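You operate a simulated robot arm through the tools that you are given. There is no shell and no other tool.

The job below is to be done with a simulated robot arm. You get a single attempt, and the scene is never put back.

TASK
Fill the water bath to its blue line and sink the bottle from the shallow tray.
Fine: the lid stays open, the lift ends down. Set down upright: green-capped sample bottle.

The check looks at the end state, three seconds after you hand in, the way a careful person would. Anything else that was tipped, shoved, dropped, spilled or broken makes it a failure. A push-on lid holds only when it is set on centred and level and pressed home; a screw cap is set on level and turned clockwise until tight.

THE ROBOT
A 6-joint arm with a three-finger gripper, fixed in place. Base frame: the origin is on the floor under the middle of its stand, x ahead of it, y to its left, z up. Lengths are in mm, angles in degrees, forces in N, time in s.
It reaches about 1213 mm from its shoulder. Its first joint turns from -166.0 to 166.0 degrees. Payload 4.89 kg.
The TCP is the grasp point between the finger pads, 30 mm short of the fingertips. In the tool frame z runs along the fingers and y along their closing line. The gripper opens to 164 mm; its body begins 125 mm behind the TCP.
Orientation is that of the tool frame in the base frame, as a unit quaternion [x, y, z, w]. With the fingers straight down and closing along the base's y, the tool's x points along the base's -x, its y along +y and its z along -z.

THE INTERFACE
- The arm moves only by the tool play_rows. Its argument "deltas" is text: rows parted by semicolons, each of 7 numbers parted by spaces: the shift along the tool's x, y, z in mm, then the turn, a rotation vector about the tool's x, y, z in degrees, then the closure, from 0 (fully open) to 1 (shut). In form: tx ty tz ax ay az jaw; .... A call has 1 to 20 rows; each row is the pose to reach, as a shift and turn from the pose commanded when the call began, along the tool's axes at that moment. Each row takes 0.2 s and may step no farther than 50 mm and 8.6 degrees from the row before; otherwise, or with a gripper value out of range, the whole call is refused. Where a pose cannot be reached the arm comes as near as it can. A force on the tool above 90 N (or 10 N above the force at the start of the call, whichever is more), or a blocked arm, ends the call early, and 0.2 s more pass. Each finger travels about 108 mm/s and halts on what it meets, pressing with about 24 N; the grip force reading is that of the motor and also rises with nothing between the fingers. The clock runs only during rows and for 0.2 s after the last one: add rows that repeat a pose to give the fingers time. It gives the time, the measured TCP pose, the force on the tool (base axes), the opening and the grip force at its end, in the units of the frame above (readings bear some noise), with the torque about the TCP (base axes, N m) and any sound that the robot's microphone picked up.
- Cameras (640 x 400 px; columns grow to the right, rows downward): "scene" is fixed at [401.8, 654, 1446.5]; the picture's right is [-0.63, -0.78, 0.00], its down [-0.37, 0.30, -0.88] and it looks along [0.68, -0.55, -0.48] (base axes); focal length 235 px, centre (320, 200). "wrist" rides on the gripper at [76, -2, -152] in the tool frame; the picture's right is [0.02, 1.00, 0.00], its down [-0.88, 0.02, -0.47] and it looks along [-0.47, 0.01, 0.88] (tool axes); focal length 247 px, centre (320, 200). There is no depth. A picture from a camera that has moved, and an enlarged one, comes with that camera's place and axes in the base frame and with its lens.
- camera(camera): a new picture of that camera. It takes no simulated time.
- lift_body(by): moves the trunk up (or, below 0, down) by that many mm; the arm rides with it, the base frame stays. It gives what a move gives, with no picture.
- zoom(camera, box): a new picture of the part [left, top, right, bottom] of that camera's present view, enlarged. It takes no simulated time.
- job_done(): hands the job in; it is judged then, once.

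Places have to be worked out from the pictures, the camera data and where the tool is seen. Open the gripper and draw the arm clear of the work before you hand the job in, unless the task says otherwise.

The tools are called after "Call:" as a command line: name --argument value ..., lists and objects as JSON in quotes. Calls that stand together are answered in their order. play_rows: Moves the arm, as the interface text tells. Its arguments: {"type":"object","properties":{"deltas":{"type":"string"}},"required":["deltas"]} The other tools are called the same way: lift_body (by) moves the trunk up or down; camera (camera) takes a picture; zoom (camera, box) takes an enlarged picture of a part of a camera's view; job_done () hands the job in.

At the start:

```text
time_s: 0.0
eef_pos: [543.4, 320.1, 1350.0]
ee_rot: [0.0, 1.0, 0.0, -0.001]
contact_force: [0.1, -0.2, 0.7]
ft_torque: [0.02, -0.01, -0.01]
finger_gap: 164.0
grasp_force: 0.0
trunk travel left (down, up): [-325.0, 65.0]
```

scene: 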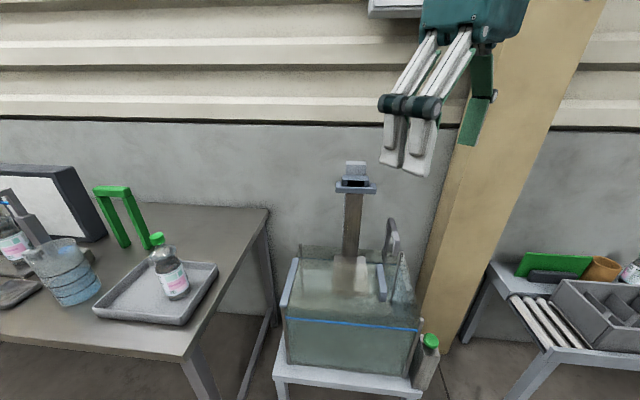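
wrist: 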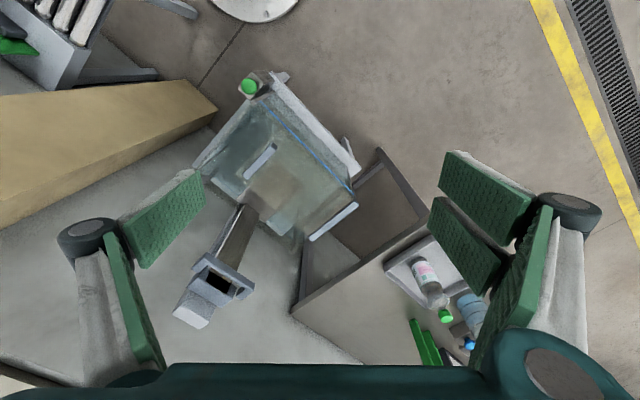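

The start pictures show a glass bath on a stand with a blue line, a shallow tray with a green-capped bottle, a jug, and other things. I look closer at each part before moving.

Call:
zoom --camera "scene" --box '[260, 140, 460, 400]'

Call:
zoom --camera "scene" --box '[0, 140, 280, 360]'

Call:
zoom --camera "wrist" --box '[160, 40, 420, 340]'

Call:
zoom --camera "scene" --box '[440, 200, 640, 400]'

```text
1.54 times, centred on (360, 270) of scene
camera zoom: at [401.8, 654.0, 1446.5], right [-0.63, -0.78, 0.0], down [-0.37, 0.3, -0.88], along [0.68, -0.55, -0.48], focal length 362 px, centre (258, 92)
```

zoom: 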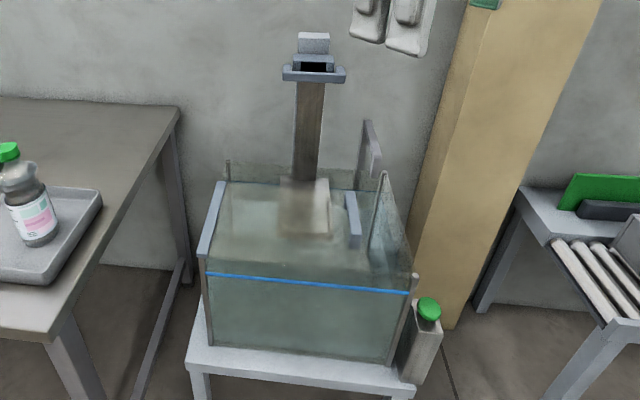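

```text
1.82 times, centred on (140, 250) of scene
camera zoom: at [401.8, 654.0, 1446.5], right [-0.63, -0.78, 0.0], down [-0.37, 0.3, -0.88], along [0.68, -0.55, -0.48], focal length 428 px, centre (647, 109)
```

zoom: 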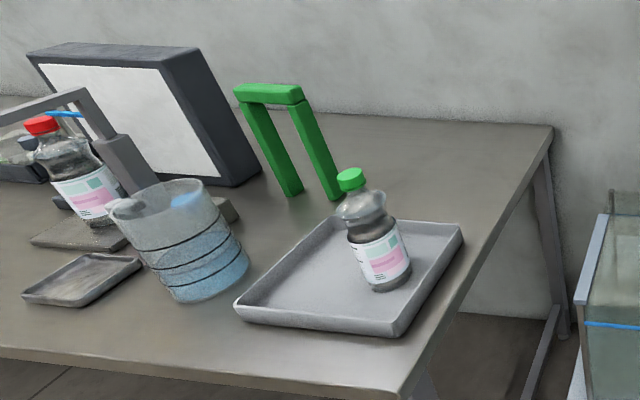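

```text
1.33 times, centred on (290, 190) of wrist
camera zoom: at [465.9, 320.1, 1503.0], right [-0.02, 1.0, 0.0], down [0.88, 0.02, 0.47], along [0.47, 0.01, -0.88], focal length 329 px, centre (360, 213)
```

zoom: 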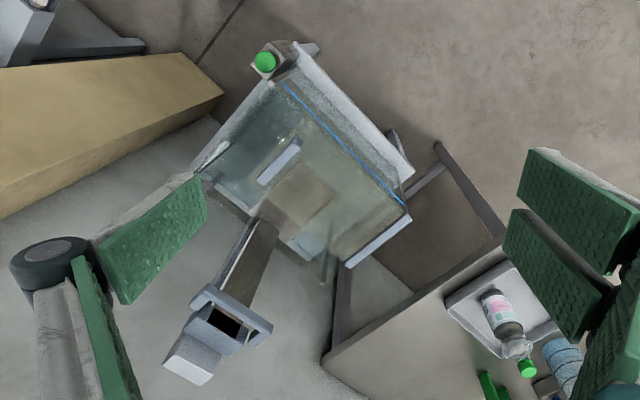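

```text
2.00 times, centred on (540, 300) of scene
camera zoom: at [401.8, 654.0, 1446.5], right [-0.63, -0.78, 0.0], down [-0.37, 0.3, -0.88], along [0.68, -0.55, -0.48], focal length 470 px, centre (-120, 0)
```

zoom: 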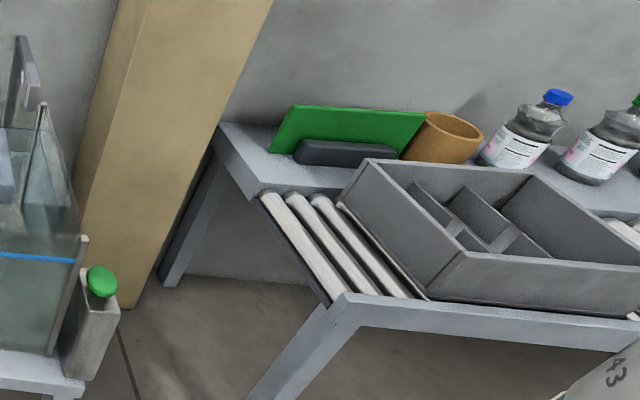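

From both views I place the green mushroom button near (519, 117, 712), the blue line's ends near (843, 437, 755) and (550, 170, 765), and the cap of the bottle in the tray near (1060, 680, 1055). I lower the gripper in free air for a closer view into the bath.

Call:
play_rows --deltas "0 -20 45 0 0 0 0; 10 -40 85 0 0 0 0; 20 -60 125 0 0 0 0; 30 -80 165 0 0 0 0; 40 -90 200 0 0 0 0"

Call:
camera --camera "wrist"

Call:
camera --camera "scene"

```text
time_s: 1.2
eef_pos: [502.1, 231.8, 1147.6]
ee_rot: [0.0, 1.0, 0.0, 0.0]
contact_force: [-0.3, -0.3, -0.1]
ft_torque: [0.03, -0.01, 0.0]
finger_gap: 163.9
grasp_force: 0.1
trunk travel left (down, up): [-325.0, 65.0]
```

```text
taken
camera wrist: at [425.5, 230.5, 1301.7], right [-0.02, 1.0, 0.0], down [0.88, 0.02, 0.47], along [0.47, 0.01, -0.88], focal length 247 px, centre (320, 200)
```

wrist: 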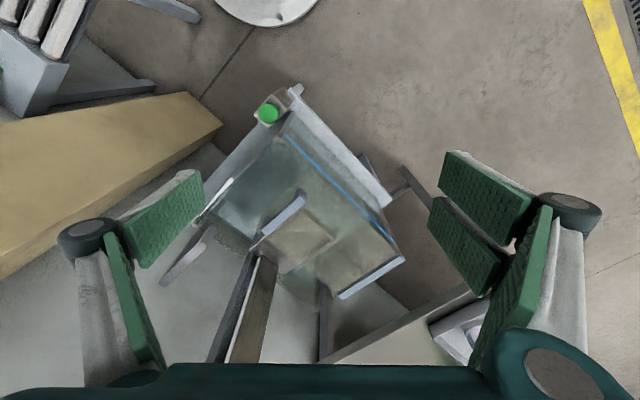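

```text
taken
```

scene: 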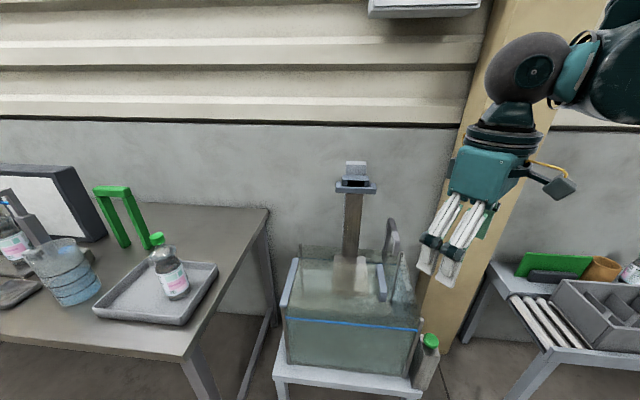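

The bath is in view between the fingers. I enlarge it to judge the water level, the lift and the pieces around the rim.

Call:
zoom --camera "wrist" --box '[150, 80, 430, 370]'

Call:
zoom --camera "scene" --box '[270, 150, 450, 270]'

Call:
zoom --camera "scene" --box '[270, 240, 450, 360]'

```text
1.38 times, centred on (290, 225) of wrist
camera zoom: at [425.5, 230.5, 1301.7], right [-0.02, 1.0, 0.0], down [0.88, 0.02, 0.47], along [0.47, 0.01, -0.88], focal length 341 px, centre (361, 166)
```

zoom: 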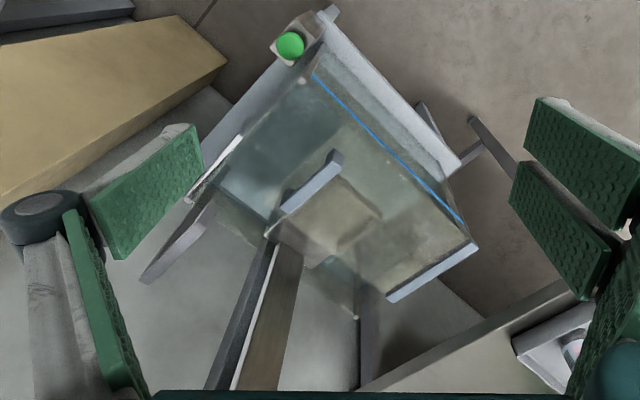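

```text
3.33 times, centred on (360, 210) of scene
camera zoom: at [401.8, 654.0, 1446.5], right [-0.63, -0.78, 0.0], down [-0.37, 0.3, -0.88], along [0.68, -0.55, -0.48], focal length 784 px, centre (187, 167)
```

zoom: 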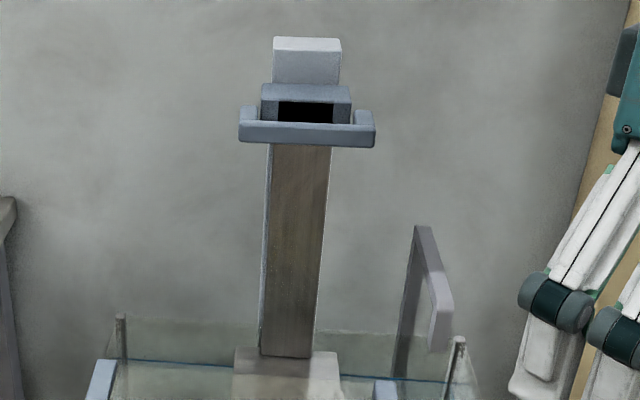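

```text
3.33 times, centred on (360, 300) of scene
camera zoom: at [401.8, 654.0, 1446.5], right [-0.63, -0.78, 0.0], down [-0.37, 0.3, -0.88], along [0.68, -0.55, -0.48], focal length 784 px, centre (187, -133)
```

zoom: 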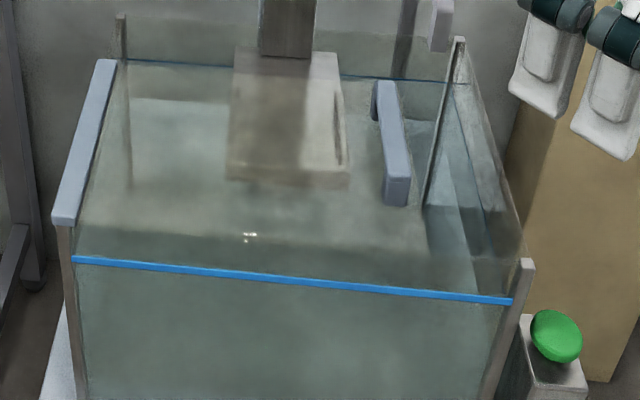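

There appears to be a tap spout at the back right, a lift column at the back, and a push button that likely runs the fill. I swing the wrist camera to look at the front glass nearly level, staying well outside the bath.

Call:
play_rows --deltas "-11.3 35.2 8 0 0 8 0; -22.6 70.4 16 0 0 16 0; -34 105.6 24 0 0 24 0; -45.3 140.8 32 0 0 32 0; -56.6 176 40 0 0 40 0; -68 211 47 0 0 48 0"

Call:
play_rows --deltas "0 0 40 0 -7.5 0 0; 0 0 80 0 -15 0 0; 0 0 120 0 -22.5 0 0; 0 0 160 0 -30 0 0; 0 0 200 0 -37.5 0 0; 0 0 240 0 -45 0 0"

Call:
camera --camera "wrist"

Call:
camera --camera "scene"

```text
time_s: 2.6
eef_pos: [570.7, 441.7, 1102.3]
ee_rot: [0.408, 0.913, 0.0, 0.0]
contact_force: [-0.2, -0.9, -0.4]
ft_torque: [0.11, 0.04, 0.0]
finger_gap: 164.1
grasp_force: 0.2
trunk travel left (down, up): [-325.0, 65.0]
```

```text
time_s: 4.0
eef_pos: [570.0, 441.0, 863.4]
ee_rot: [0.377, 0.843, -0.156, 0.35]
contact_force: [-0.4, -2.0, 0.4]
ft_torque: [0.2, 0.03, 0.16]
finger_gap: 164.2
grasp_force: 0.0
trunk travel left (down, up): [-325.0, 65.0]
```

```text
taken
camera wrist: at [460.3, 560.4, 918.2], right [0.73, 0.68, -0.01], down [0.21, -0.2, 0.96], along [0.65, -0.7, -0.29], focal length 247 px, centre (320, 200)
```

wrist: 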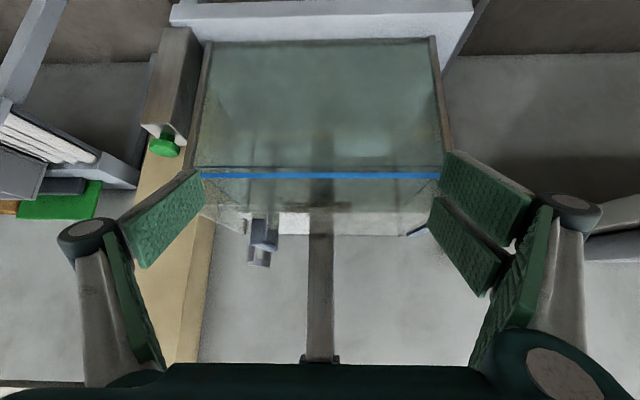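

```text
taken
```

scene: 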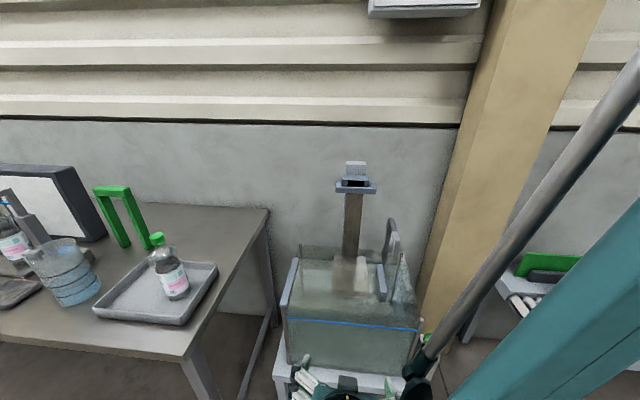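

The picture is upside down (world up is picture down). I enlarge the front glass to compare the water surface with the blue line.

Call:
zoom --camera "wrist" --box '[130, 20, 460, 270]'

Call:
zoom --camera "wrist" --box '[180, 140, 330, 280]'

Call:
zoom --camera "wrist" --box '[290, 140, 460, 280]'

```text
1.60 times, centred on (295, 145) of wrist
camera zoom: at [460.3, 560.4, 918.2], right [0.73, 0.68, -0.01], down [0.21, -0.2, 0.96], along [0.65, -0.7, -0.29], focal length 395 px, centre (360, 288)
```

zoom: 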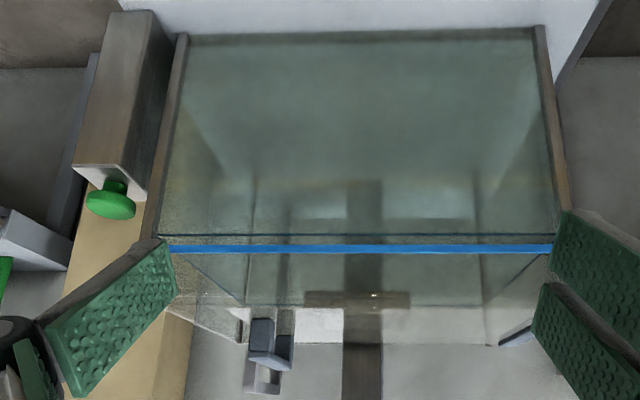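

```text
2.86 times, centred on (255, 210) of wrist
camera zoom: at [460.3, 560.4, 918.2], right [0.73, 0.68, -0.01], down [0.21, -0.2, 0.96], along [0.65, -0.7, -0.29], focal length 706 px, centre (506, 171)
```

zoom: 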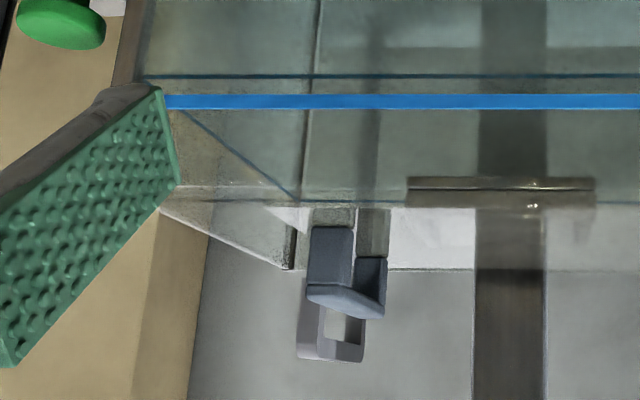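

```text
2.86 times, centred on (375, 210) of wrist
camera zoom: at [460.3, 560.4, 918.2], right [0.73, 0.68, -0.01], down [0.21, -0.2, 0.96], along [0.65, -0.7, -0.29], focal length 706 px, centre (163, 171)
```

zoom: 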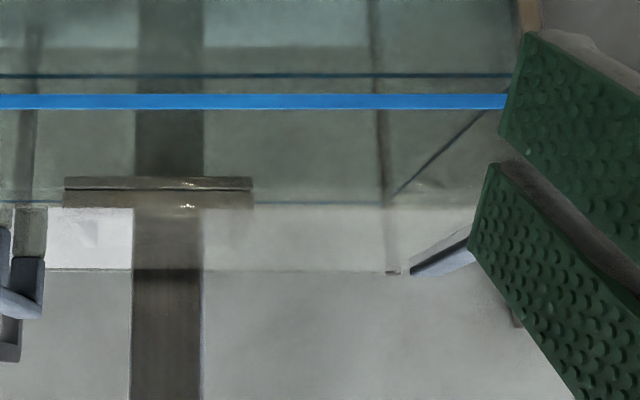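

The dark water line sits about 15 mm below the blue line. I now raise the camera to look down into the bath to understand the lift platform, the spout and the bars.

Call:
play_rows --deltas "-42 0 0 0 7 0 0; -84 1 -1 0 14 0 0; -126 1 -2 0 21 0 0; -168 2 -3 0 28 0 0; -208 2 -4 0 35 0 0"

Call:
camera --camera "wrist"

Call:
zoom --camera "wrist" --box '[170, 80, 450, 370]'

```text
time_s: 5.2
eef_pos: [667.6, 336.1, 1014.3]
ee_rot: [0.405, 0.91, -0.035, 0.079]
contact_force: [-1.0, 2.3, -0.8]
ft_torque: [-0.2, -0.07, -0.05]
finger_gap: 164.0
grasp_force: 0.0
trunk travel left (down, up): [-325.0, 65.0]
```

```text
taken
camera wrist: at [597.7, 411.9, 1151.6], right [0.73, 0.68, 0.0], down [0.54, -0.57, 0.62], along [0.42, -0.45, -0.79], focal length 247 px, centre (320, 200)
```

wrist: 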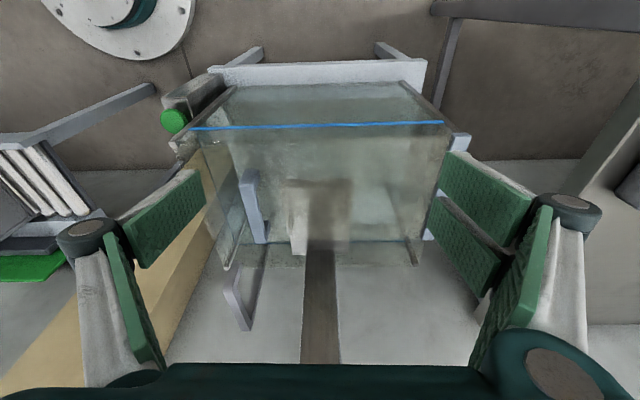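

```text
1.38 times, centred on (310, 225) of wrist
camera zoom: at [597.7, 411.9, 1151.6], right [0.73, 0.68, 0.0], down [0.54, -0.57, 0.62], along [0.42, -0.45, -0.79], focal length 341 px, centre (334, 166)
```

zoom: 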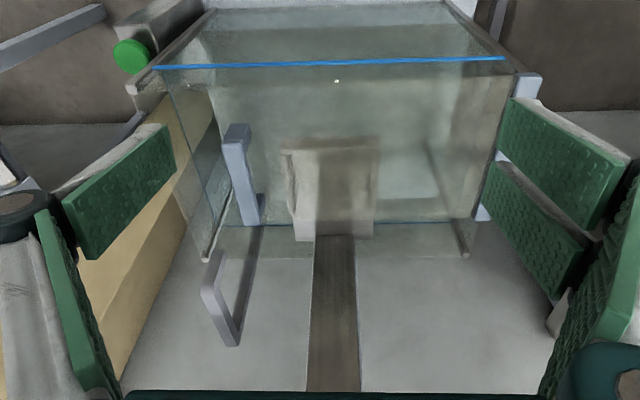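

The bath's back corner, platform and bars are still ambiguous, so I tilt the camera up to look at the lift column and its handle from a safe distance.

Call:
play_rows --deltas "-4 0 -22 0 -7 0 0; -8 0 -44 0 -14 0 0; -12 0 -66 0 -21 0 0; -16 0 -88 0 -28 0 0; -20 0 -110 0 -35 0 0"

Call:
camera --camera "wrist"

Call:
zoom --camera "wrist" --box '[220, 140, 420, 340]'

Call:
zoom --camera "wrist" --box '[180, 0, 460, 180]'

```text
time_s: 6.4
eef_pos: [669.2, 335.3, 1124.2]
ee_rot: [0.376, 0.843, -0.156, 0.351]
contact_force: [0.2, -0.7, -0.1]
ft_torque: [0.04, 0.08, 0.01]
finger_gap: 163.6
grasp_force: 0.1
trunk travel left (down, up): [-325.0, 65.0]
```

```text
taken
camera wrist: at [559.6, 455.2, 1178.9], right [0.73, 0.68, -0.01], down [0.21, -0.2, 0.96], along [0.65, -0.71, -0.29], focal length 247 px, centre (320, 200)
```

wrist: 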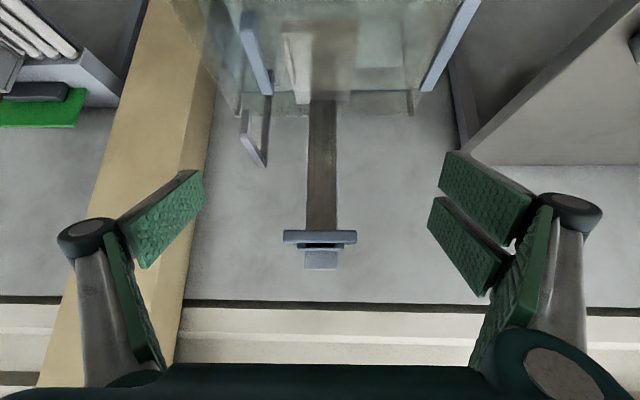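

```text
2.00 times, centred on (320, 240) of wrist
camera zoom: at [559.6, 455.2, 1178.9], right [0.73, 0.68, -0.01], down [0.21, -0.2, 0.96], along [0.65, -0.71, -0.29], focal length 494 px, centre (320, 120)
```

zoom: 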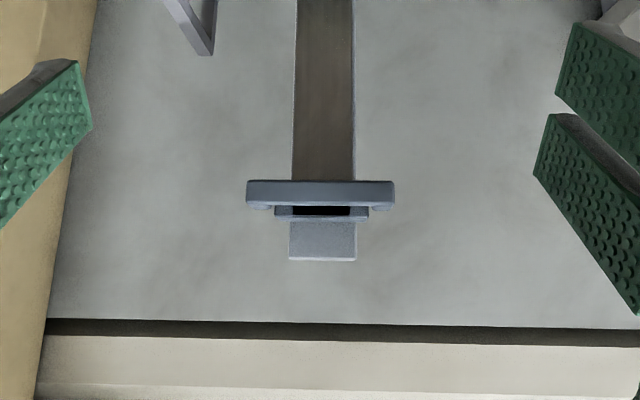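

```text
2.22 times, centred on (320, 90) of wrist
camera zoom: at [559.6, 455.2, 1178.9], right [0.73, 0.68, -0.01], down [0.21, -0.2, 0.96], along [0.65, -0.71, -0.29], focal length 549 px, centre (320, 444)
```

zoom: 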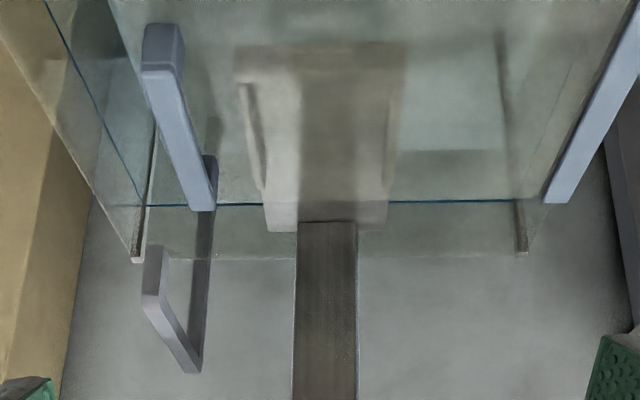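

I can now see a blue-grey bar over the water, a grey arch behind, and the platform near the surface. I tilt to look straight down over the bath to get a plan view.

Call:
play_rows --deltas "-6 -7 10 0 8.1 0 0; -12 -14 20 0 16.2 0 0; -19 -22 30 0 24.3 0 0; -25 -29 40 0 32.4 0 0; -31 -36 50 0 40.5 0 0; -37 -43 60 0 48.6 0 0; -44 -51 70 0 56.7 0 0; -50 -58 80 0 64.8 0 0; -56 -65 90 0 72.9 0 0"

Call:
camera --camera "wrist"

Call:
zoom --camera "wrist" --box '[190, 90, 450, 330]'

Call:
camera --camera "scene"

```text
time_s: 8.4
eef_pos: [689.4, 216.3, 1102.1]
ee_rot: [0.395, 0.886, 0.099, -0.221]
contact_force: [-1.1, 0.7, 0.4]
ft_torque: [-0.09, -0.1, -0.01]
finger_gap: 164.1
grasp_force: 0.1
trunk travel left (down, up): [-325.0, 65.0]
```

```text
taken
camera wrist: at [690.9, 212.7, 1271.8], right [0.73, 0.68, 0.01], down [0.68, -0.73, 0.0], along [0.01, 0.0, -1.0], focal length 247 px, centre (320, 200)
```

wrist: 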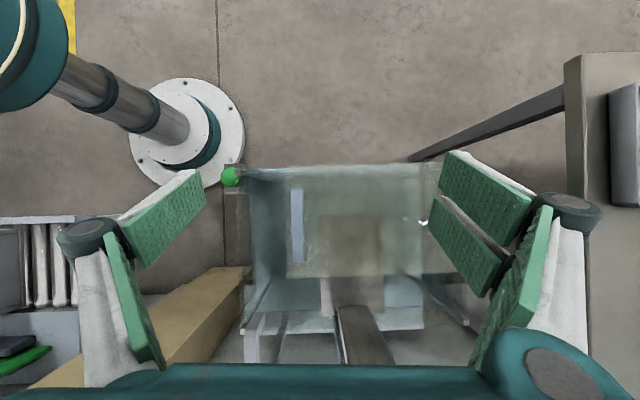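

```text
1.67 times, centred on (320, 210) of wrist
camera zoom: at [690.9, 212.7, 1271.8], right [0.73, 0.68, 0.01], down [0.68, -0.73, 0.0], along [0.01, 0.0, -1.0], focal length 412 px, centre (320, 183)
```

zoom: 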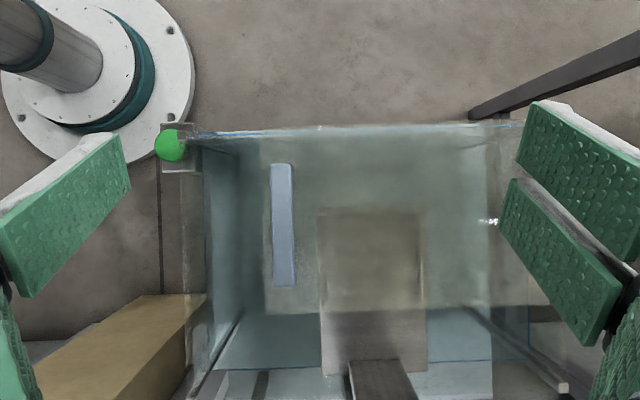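

```text
taken
```

scene: 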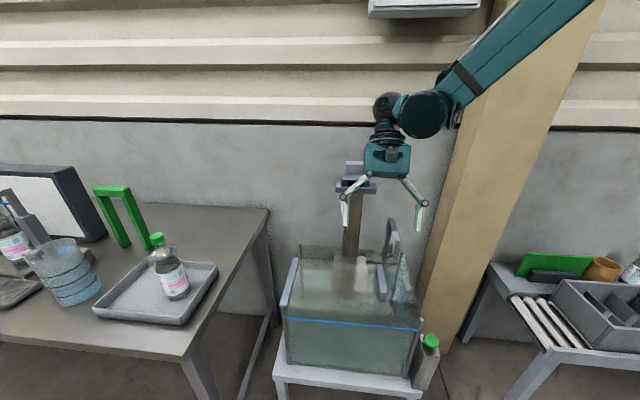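

From straight above I see the bar and platform clearly, but the fingers hide the left rim. I enlarge parts of this view for exact positions and to decide whether there is a clear lid.

Call:
zoom --camera "wrist" --box '[220, 150, 340, 225]'

Call:
zoom --camera "wrist" --box '[330, 150, 450, 225]'

Call:
zoom --camera "wrist" --box '[220, 260, 360, 370]'

Call:
zoom --camera "wrist" --box '[340, 260, 480, 370]'

```text
5.33 times, centred on (280, 188) of wrist
camera zoom: at [690.9, 212.7, 1271.8], right [0.73, 0.68, 0.01], down [0.68, -0.73, 0.0], along [0.01, 0.0, -1.0], focal length 1317 px, centre (533, 267)
```

zoom: 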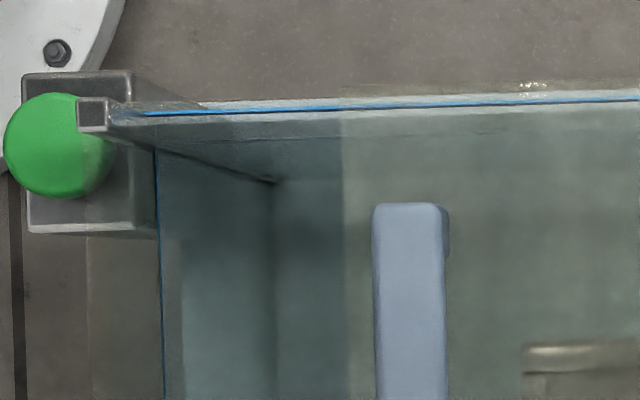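

```text
5.33 times, centred on (390, 188) of wrist
camera zoom: at [690.9, 212.7, 1271.8], right [0.73, 0.68, 0.01], down [0.68, -0.73, 0.0], along [0.01, 0.0, -1.0], focal length 1317 px, centre (-53, 267)
```

zoom: 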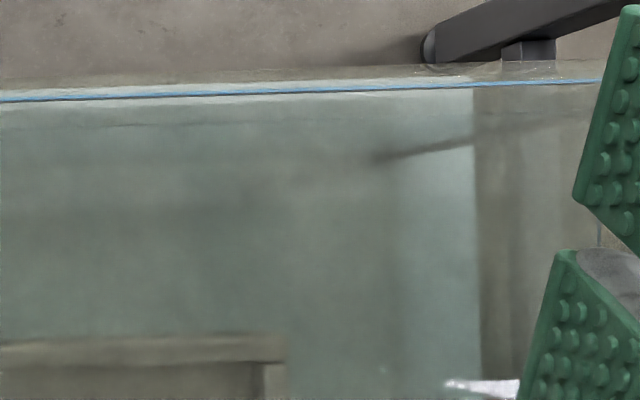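

```text
3.64 times, centred on (290, 315) of wrist
camera zoom: at [690.9, 212.7, 1271.8], right [0.73, 0.68, 0.01], down [0.68, -0.73, 0.0], along [0.01, 0.0, -1.0], focal length 898 px, centre (429, -218)
```

zoom: 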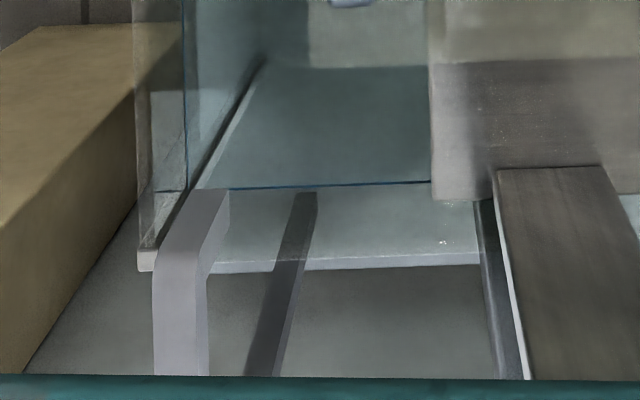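

```text
3.64 times, centred on (410, 315) of wrist
camera zoom: at [690.9, 212.7, 1271.8], right [0.73, 0.68, 0.01], down [0.68, -0.73, 0.0], along [0.01, 0.0, -1.0], focal length 898 px, centre (-7, -218)
```

zoom: 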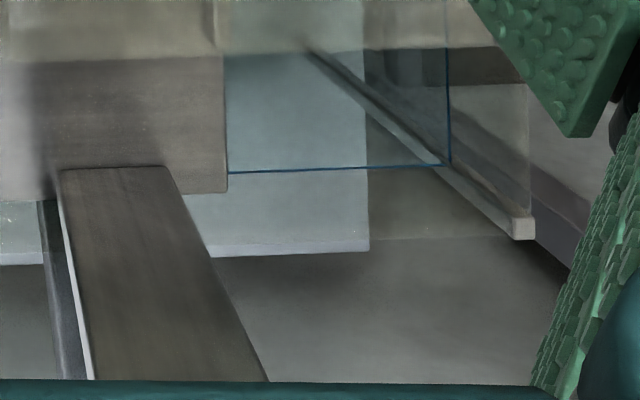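

I now see a clear lid: a hazy pane covering the front two thirds, hinged at the bar on the left wall, with the blue-grey bar as its handle (centre about (694, 158), top z 848), and a tap spout at the back right. First I return the tool to vertical and turn it so the closing line runs along the handle's length.

Call:
play_rows --deltas "0 0 0 0 -7 0 0; 0 0 0 0 -14 0 0; 0 0 0 0 -21 0 0; 0 0 0 0 -27.9 0 0"

Call:
play_rows --deltas "-4 -2 5 0 0 7.95 0; -8 -4 10 0 0 15.9 0; -12 -7 15 0 0 23.85 0; -16 -9 20 0 0 31.8 0; -20 -11 25 0 0 39.75 0; -25 -13 30 0 0 47.7 0; -29 -16 36 0 0 55.65 0; -33 -18 42 0 0 63.6 0; -37 -20 48 0 0 71.55 0; -42 -22 54 0 0 79.5 0; -46 -24.6 60 0 0 87.4 0"

Call:
camera --camera "wrist"

Call:
camera --camera "scene"

```text
time_s: 9.4
eef_pos: [691.1, 214.2, 1100.4]
ee_rot: [0.406, 0.914, -0.001, 0.001]
contact_force: [0.9, 0.4, 0.6]
ft_torque: [0.1, 0.14, 0.01]
finger_gap: 164.3
grasp_force: 0.1
trunk travel left (down, up): [-325.0, 65.0]
```

```text
time_s: 11.8
eef_pos: [701.4, 164.4, 1040.4]
ee_rot: [0.925, 0.379, 0.0, 0.0]
contact_force: [-0.3, 0.3, 0.4]
ft_torque: [0.01, -0.01, -0.01]
finger_gap: 164.2
grasp_force: 0.0
trunk travel left (down, up): [-325.0, 65.0]
```

```text
taken
camera wrist: at [755.4, 220.1, 1194.1], right [0.72, -0.7, 0.0], down [-0.62, -0.63, 0.47], along [-0.33, -0.34, -0.88], focal length 247 px, centre (320, 200)
```

wrist: 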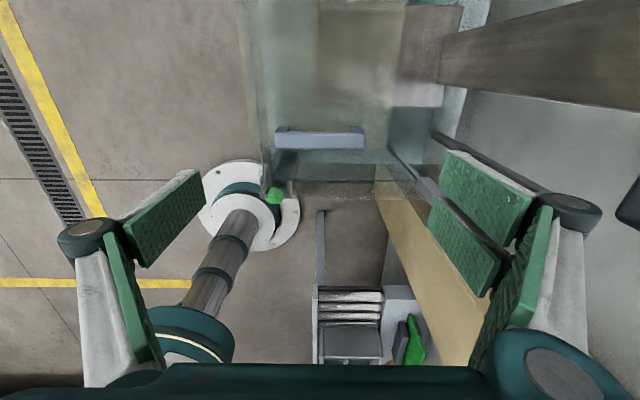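

```text
taken
```

scene: 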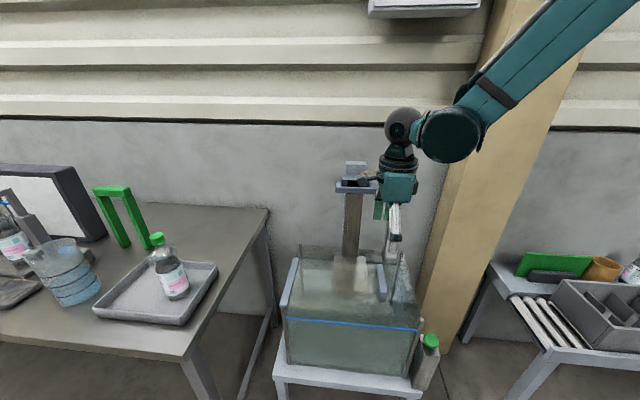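

The handle is now visible from its left side. I zoom in to measure its height, its ends and the gap to the spout.

Call:
zoom --camera "wrist" --box '[250, 90, 410, 190]'

Call:
zoom --camera "wrist" --box '[360, 0, 520, 200]'

```text
4.00 times, centred on (330, 140) of wrist
camera zoom: at [755.4, 220.1, 1194.1], right [0.72, -0.7, 0.0], down [-0.62, -0.63, 0.47], along [-0.33, -0.34, -0.88], focal length 988 px, centre (280, 440)
```

zoom: 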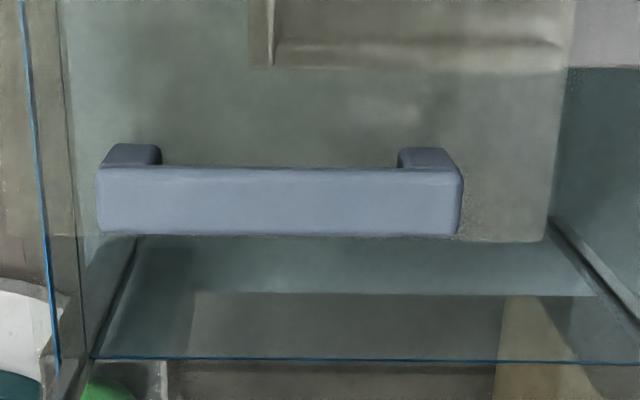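

```text
2.00 times, centred on (440, 100) of wrist
camera zoom: at [755.4, 220.1, 1194.1], right [0.72, -0.7, 0.0], down [-0.62, -0.63, 0.47], along [-0.33, -0.34, -0.88], focal length 494 px, centre (80, 400)
```

zoom: 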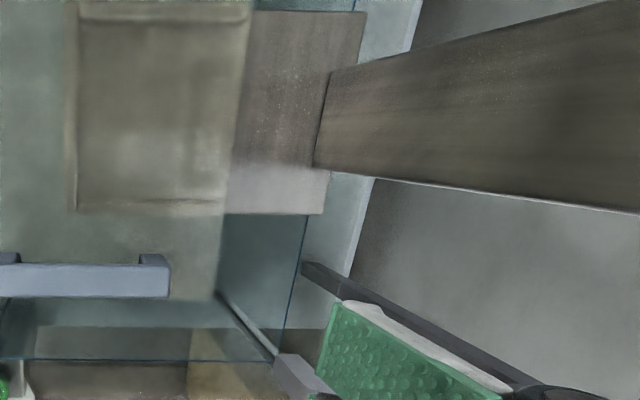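

The handle is an inverted U, 127 mm long, and it lies centred under the tool, 11 mm off in tool x as I wanted. I narrow the fingers slightly and descend beside its ends, stopping with the fingertips just above the lid glass.

Call:
play_rows --deltas "0 -1 40 0 0 0 0.1; 0 -1 80 0 0 0 0.1; 0 -1 115 0 0 0 0.1; 0 -1 145 0 0 0 0.1; 0 -1 160 0 0 0 0.1"

Call:
camera --camera "wrist"

Call:
zoom --camera "scene" --box '[320, 220, 440, 300]'

```text
time_s: 13.0
eef_pos: [702.6, 165.7, 879.7]
ee_rot: [0.925, 0.379, 0.0, 0.0]
contact_force: [0.2, 0.2, -0.4]
ft_torque: [0.01, 0.05, -0.01]
finger_gap: 147.8
grasp_force: 0.0
trunk travel left (down, up): [-325.0, 65.0]
```

```text
taken
camera wrist: at [754.7, 221.3, 1033.3], right [0.72, -0.7, 0.0], down [-0.61, -0.63, 0.47], along [-0.33, -0.34, -0.88], focal length 247 px, centre (320, 200)
```

wrist: 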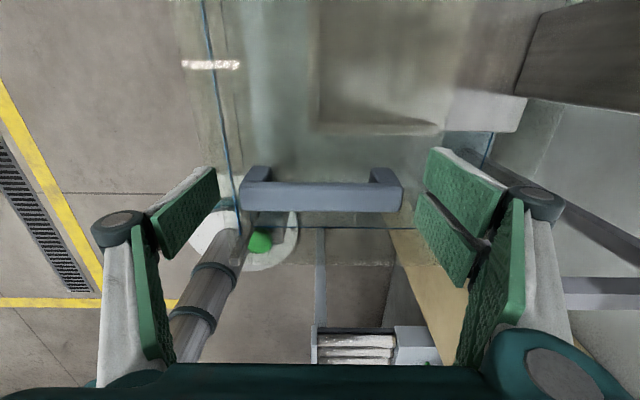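

```text
5.00 times, centred on (380, 260) of scene
camera zoom: at [401.8, 654.0, 1446.5], right [-0.63, -0.78, 0.0], down [-0.37, 0.3, -0.88], along [0.68, -0.55, -0.48], focal length 1176 px, centre (20, -100)
```

zoom: 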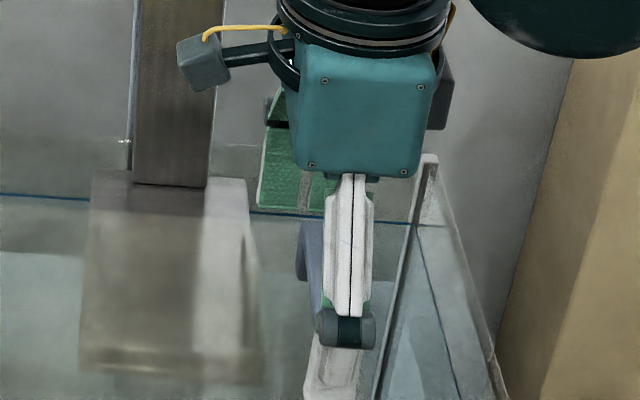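

I zoom on the handle to pin down its height from the change in apparent length between the two views.

Call:
zoom --camera "wrist" --box '[230, 140, 420, 240]'

Call:
zoom --camera "wrist" --box '[130, 140, 290, 260]'

Call:
zoom --camera "wrist" --box '[370, 130, 530, 250]'

```text
3.37 times, centred on (325, 190) of wrist
camera zoom: at [754.7, 221.3, 1033.3], right [0.72, -0.7, 0.0], down [-0.61, -0.63, 0.47], along [-0.33, -0.34, -0.88], focal length 832 px, centre (303, 234)
```

zoom: 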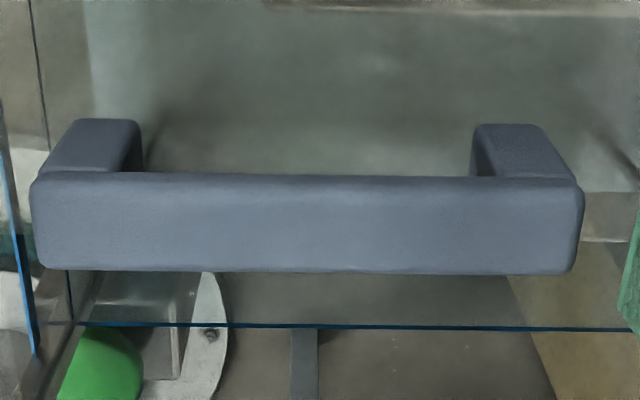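

```text
3.33 times, centred on (210, 200) of wrist
camera zoom: at [754.7, 221.3, 1033.3], right [0.72, -0.7, 0.0], down [-0.61, -0.63, 0.47], along [-0.33, -0.34, -0.88], focal length 823 px, centre (687, 200)
```

zoom: 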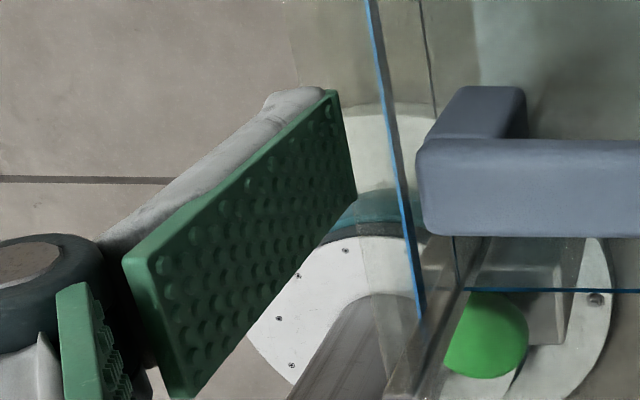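

```text
3.33 times, centred on (450, 190) of wrist
camera zoom: at [754.7, 221.3, 1033.3], right [0.72, -0.7, 0.0], down [-0.61, -0.63, 0.47], along [-0.33, -0.34, -0.88], focal length 823 px, centre (-113, 233)
```

zoom: 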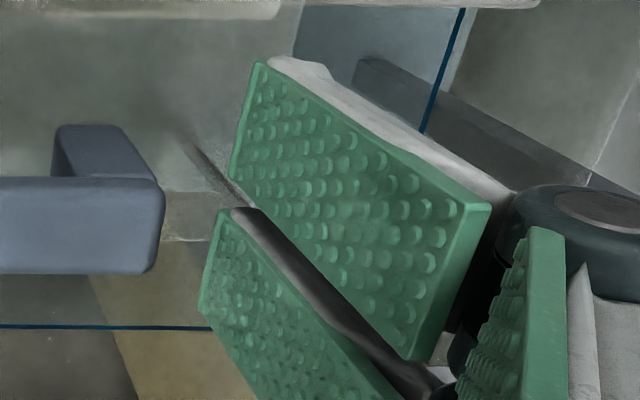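

The scale change puts the handle top near z 874 and the lid glass near 838, so the fingertips (850) already overlap the handle ends. I go down 4 mm more and close on the handle ends.

Call:
play_rows --deltas "0 -1 4 0 0 0 0.1; 0 -1 4 0 0 0 0.2; 0 -1 4 0 0 0 0.3; 0 -1 4 0 0 0 0.4; 0 -1 4 0 0 0 0.4"

Call:
camera --camera "wrist"

```text
time_s: 14.2
eef_pos: [703.3, 165.4, 876.2]
ee_rot: [0.925, 0.379, 0.0, 0.001]
contact_force: [27.0, -21.0, 15.2]
ft_torque: [-1.45, -1.19, 0.53]
finger_gap: 119.1
grasp_force: 45.0
trunk travel left (down, up): [-325.0, 65.0]
```

```text
taken
camera wrist: at [755.3, 220.6, 1029.7], right [0.72, -0.7, 0.0], down [-0.62, -0.63, 0.47], along [-0.33, -0.34, -0.88], focal length 247 px, centre (320, 200)
```

wrist: 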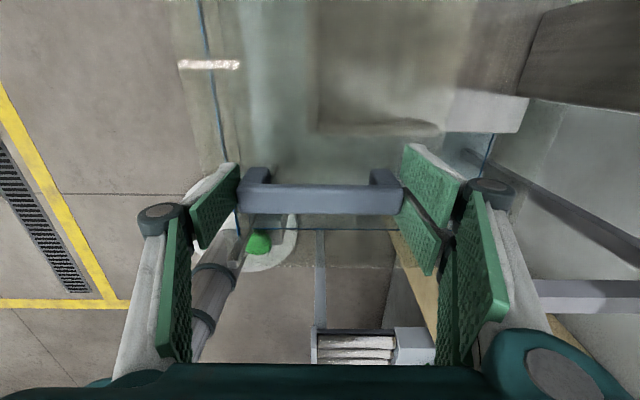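

The handle is gripped at both ends (gap 119 mm) with about 34 N sideways, so I relieve 1.5 mm and lift the lid a little along its hinge arc as a test.

Call:
play_rows --deltas "0 1.5 0 0 0 0 0.4; 0.5 1.5 -5 0 0 0 0.4; 1.1 1.5 -10.4 0 0 0 0.4; 2.5 1.5 -20.7 0 0 0 0.4; 4.4 1.5 -31 0 0 0 0.4; 6.5 1.5 -41.2 0 0 0 0.4; 9 1.5 -51.3 0 0 0 0.4"

Call:
camera --camera "wrist"

Call:
zoom --camera "scene" --box '[260, 200, 440, 320]'

```text
time_s: 15.8
eef_pos: [710.1, 171.1, 928.5]
ee_rot: [0.925, 0.379, -0.001, 0.0]
contact_force: [12.9, -7.8, -8.1]
ft_torque: [-0.91, 0.39, 0.5]
finger_gap: 119.3
grasp_force: 45.0
trunk travel left (down, up): [-325.0, 65.0]
```

```text
taken
camera wrist: at [762.2, 227.2, 1081.1], right [0.72, -0.7, 0.0], down [-0.61, -0.63, 0.47], along [-0.33, -0.34, -0.88], focal length 247 px, centre (320, 200)
```

wrist: 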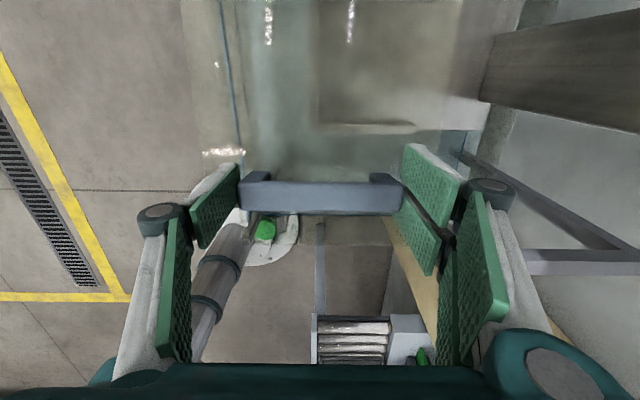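

```text
3.33 times, centred on (350, 260) of scene
camera zoom: at [401.8, 654.0, 1446.5], right [-0.63, -0.78, 0.0], down [-0.37, 0.3, -0.88], along [0.68, -0.55, -0.48], focal length 784 px, centre (220, 0)
```

zoom: 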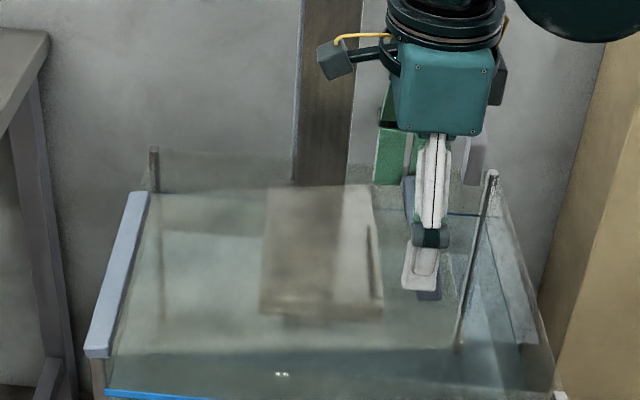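

The lid lifts freely (about 8 N). The fingertips' near edge would foul the glass at larger angles, so I set the lid back down gently, shift the grip 10 mm toward the hinge, and regrip.

Call:
play_rows --deltas "-2.5 0 10.1 0 0 0 0.4; -4.6 0 20.3 0 0 0 0.4; -6.5 0 30.6 0 0 0 0.4; -7.9 0 40.9 0 0 0 0.4; -8.5 0 46 0 0 0 0.4; -9 0 50 0 0 0 0.4; -9 0 50 0 0 0 0.3; -9 0 50 0 0 0 0.12; -9 0 50 0 0 0 0.12; -4 0 48 0 0 0 0.12; 1 0 47 0 0 0 0.12"

Call:
camera --camera "wrist"

```text
time_s: 18.2
eef_pos: [709.9, 173.0, 881.6]
ee_rot: [0.925, 0.379, 0.0, 0.0]
contact_force: [-0.2, 0.6, 0.0]
ft_torque: [0.03, -0.05, -0.02]
finger_gap: 144.4
grasp_force: 0.0
trunk travel left (down, up): [-325.0, 65.0]
```

```text
taken
camera wrist: at [762.3, 227.9, 1034.2], right [0.72, -0.7, 0.0], down [-0.61, -0.63, 0.47], along [-0.33, -0.34, -0.88], focal length 247 px, centre (320, 200)
```

wrist: 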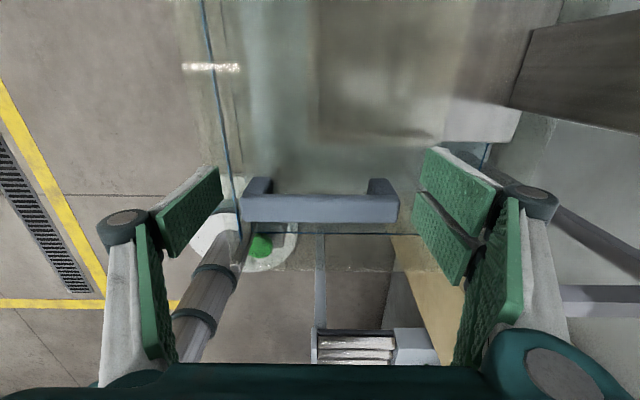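

The lid is back down and the grip has shifted; the handle now sits about 17 mm to the −x side of the tool. I lower 2 mm, close again and lift along the arc.

Call:
play_rows --deltas "0 0 2 0 0 0 0.2; 0 0 2 0 0 0 0.3; 0 0 2 0 0 0 0.4; 0 0 2 0 0 0 0.4"

```text
time_s: 19.2
eef_pos: [710.3, 172.1, 878.9]
ee_rot: [0.925, 0.38, 0.0, 0.001]
contact_force: [5.0, -7.2, -0.6]
ft_torque: [-0.06, -0.81, 0.59]
finger_gap: 119.4
grasp_force: 45.1
trunk travel left (down, up): [-325.0, 65.0]
```

Gripped at 119 mm with low side force. I lift along the hinge arc to about 35° and check clearance to the lift's D-handle.

Call:
play_rows --deltas "1.1 0 -10.4 0 0 0 0.4; 3.4 0 -25.9 0 0 0 0.4; 6.5 0 -41.2 0 0 0 0.4; 10.5 0 -56.4 0 0 0 0.4; 15.1 0 -71.3 0 0 0 0.4; 20.6 0 -86 0 0 0 0.4; 26.9 0 -100.3 0 0 0 0.4; 33.9 0 -114.3 0 0 0 0.4; 41.6 0 -128 0 0 0 0.4; 50 0 -141.2 0 0 0 0.4; 59.1 0 -153.9 0 0 0 0.4; 68.8 0 -166.2 0 0 0 0.4"

Call:
camera --camera "wrist"

Call:
camera --camera "scene"

```text
time_s: 21.8
eef_pos: [759.1, 220.8, 1045.2]
ee_rot: [0.925, 0.38, -0.001, 0.0]
contact_force: [2.3, -3.9, -10.5]
ft_torque: [-1.24, 0.56, 0.39]
finger_gap: 119.7
grasp_force: 45.6
trunk travel left (down, up): [-325.0, 65.0]
```

```text
taken
camera wrist: at [811.1, 276.3, 1198.2], right [0.72, -0.7, 0.0], down [-0.61, -0.63, 0.47], along [-0.33, -0.34, -0.88], focal length 247 px, centre (320, 200)
```

wrist: 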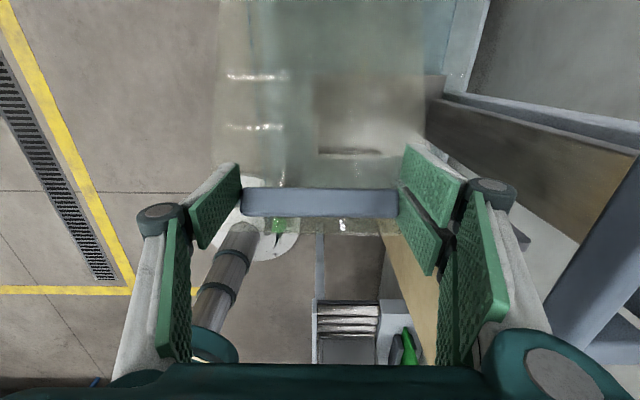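

```text
taken
```

scene: 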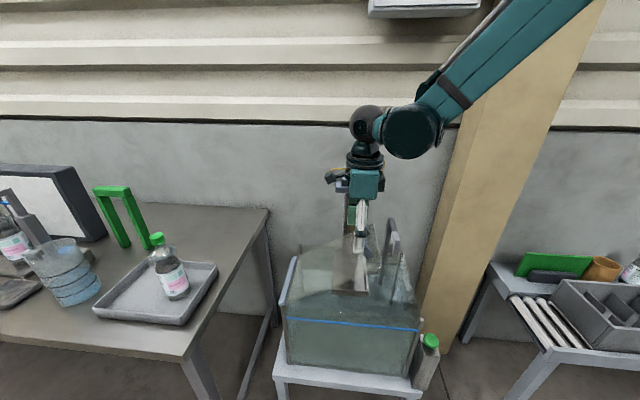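

The lid opens well at 35°. The lift's D-handle (front near e2≈222, z≈1118) may be in the way of the rear finger knuckle higher up, so I zoom in to judge that clearance.

Call:
zoom --camera "scene" --box '[315, 140, 435, 300]'

Call:
zoom --camera "wrist" --box '[400, 130, 640, 400]'

```text
2.50 times, centred on (375, 220) of scene
camera zoom: at [401.8, 654.0, 1446.5], right [-0.63, -0.78, 0.0], down [-0.37, 0.3, -0.88], along [0.68, -0.55, -0.48], focal length 588 px, centre (182, 150)
```

zoom: 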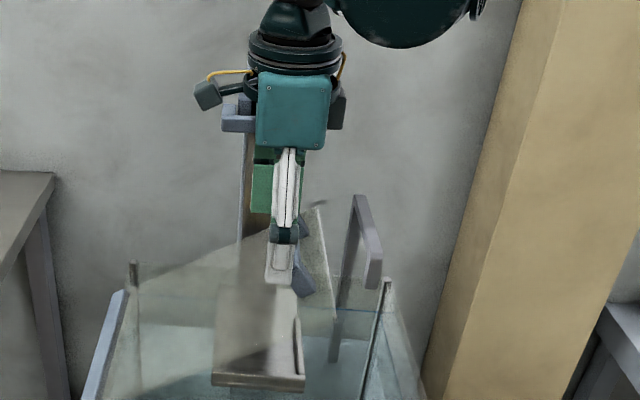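

```text
1.48 times, centred on (520, 265) of wrist
camera zoom: at [811.1, 276.3, 1198.2], right [0.72, -0.7, 0.0], down [-0.61, -0.63, 0.47], along [-0.33, -0.34, -0.88], focal length 366 px, centre (24, 104)
```

zoom: 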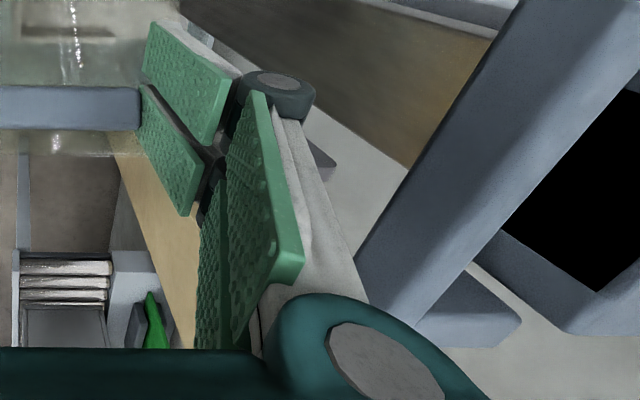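

My estimate is that the rear knuckle clears the D-handle by about 15 mm. I continue in small steps and watch that gap.

Call:
play_rows --deltas "5 0 -6 0 0 0 0.4; 10.4 0 -11.8 0 0 0 0.4; 16 0 -17.5 0 0 0 0.4; 21.4 0 -22.9 0 0 0 0.4"

Call:
zoom --camera "wrist" --box '[400, 130, 640, 400]'

```text
time_s: 22.8
eef_pos: [772.7, 235.2, 1068.9]
ee_rot: [0.925, 0.379, 0.0, 0.0]
contact_force: [-4.3, -2.0, -5.8]
ft_torque: [-0.97, 1.03, 0.16]
finger_gap: 119.8
grasp_force: 45.0
trunk travel left (down, up): [-325.0, 65.0]
```

```text
1.48 times, centred on (520, 265) of wrist
camera zoom: at [826.0, 290.9, 1221.0], right [0.72, -0.7, 0.0], down [-0.61, -0.63, 0.47], along [-0.33, -0.34, -0.88], focal length 366 px, centre (24, 104)
```

zoom: 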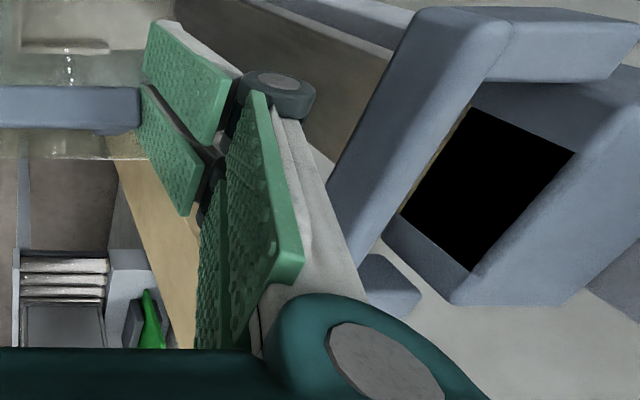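

Triangulating the D-handle from the two views puts its front edge near e2 = 233, z = 1100, leaving over 30 mm to the knuckle. I continue along the arc to about 65°.

Call:
play_rows --deltas "11.5 0 -10.6 0 0 0 0.4; 23.6 0 -20.6 0 0 0 0.4; 36.1 0 -29.9 0 0 0 0.4; 49.3 0 -38.5 0 0 0 0.4; 62.8 0 -46.4 0 0 0 0.4; 76.6 0 -53.7 0 0 0 0.4; 90.9 0 -60.2 0 0 0 0.4; 105.5 0 -66 0 0 0 0.4"

Call:
camera --camera "wrist"

Call:
camera --camera "scene"

```text
time_s: 24.6
eef_pos: [848.5, 309.2, 1133.4]
ee_rot: [0.925, 0.38, -0.001, 0.0]
contact_force: [-17.1, 4.5, 0.3]
ft_torque: [-0.9, 1.05, 0.71]
finger_gap: 119.9
grasp_force: 44.8
trunk travel left (down, up): [-325.0, 65.0]
```

```text
taken
camera wrist: at [900.6, 365.6, 1287.6], right [0.72, -0.7, 0.0], down [-0.61, -0.63, 0.47], along [-0.33, -0.34, -0.88], focal length 247 px, centre (320, 200)
```

wrist: 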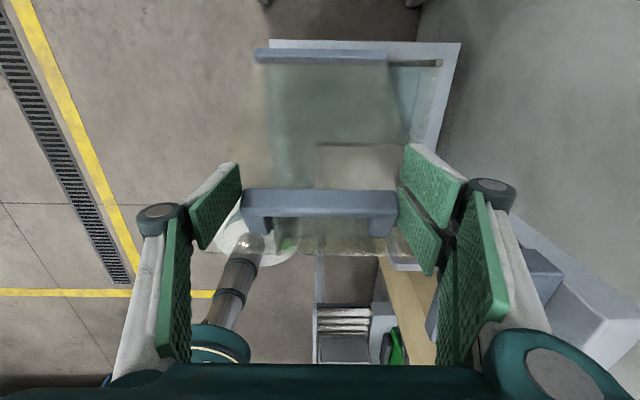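

```text
taken
```

scene: 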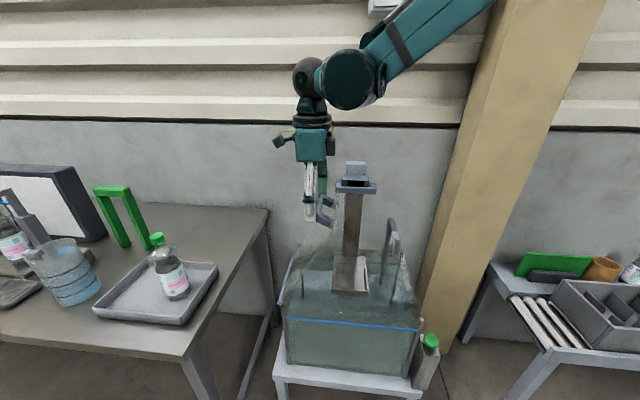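

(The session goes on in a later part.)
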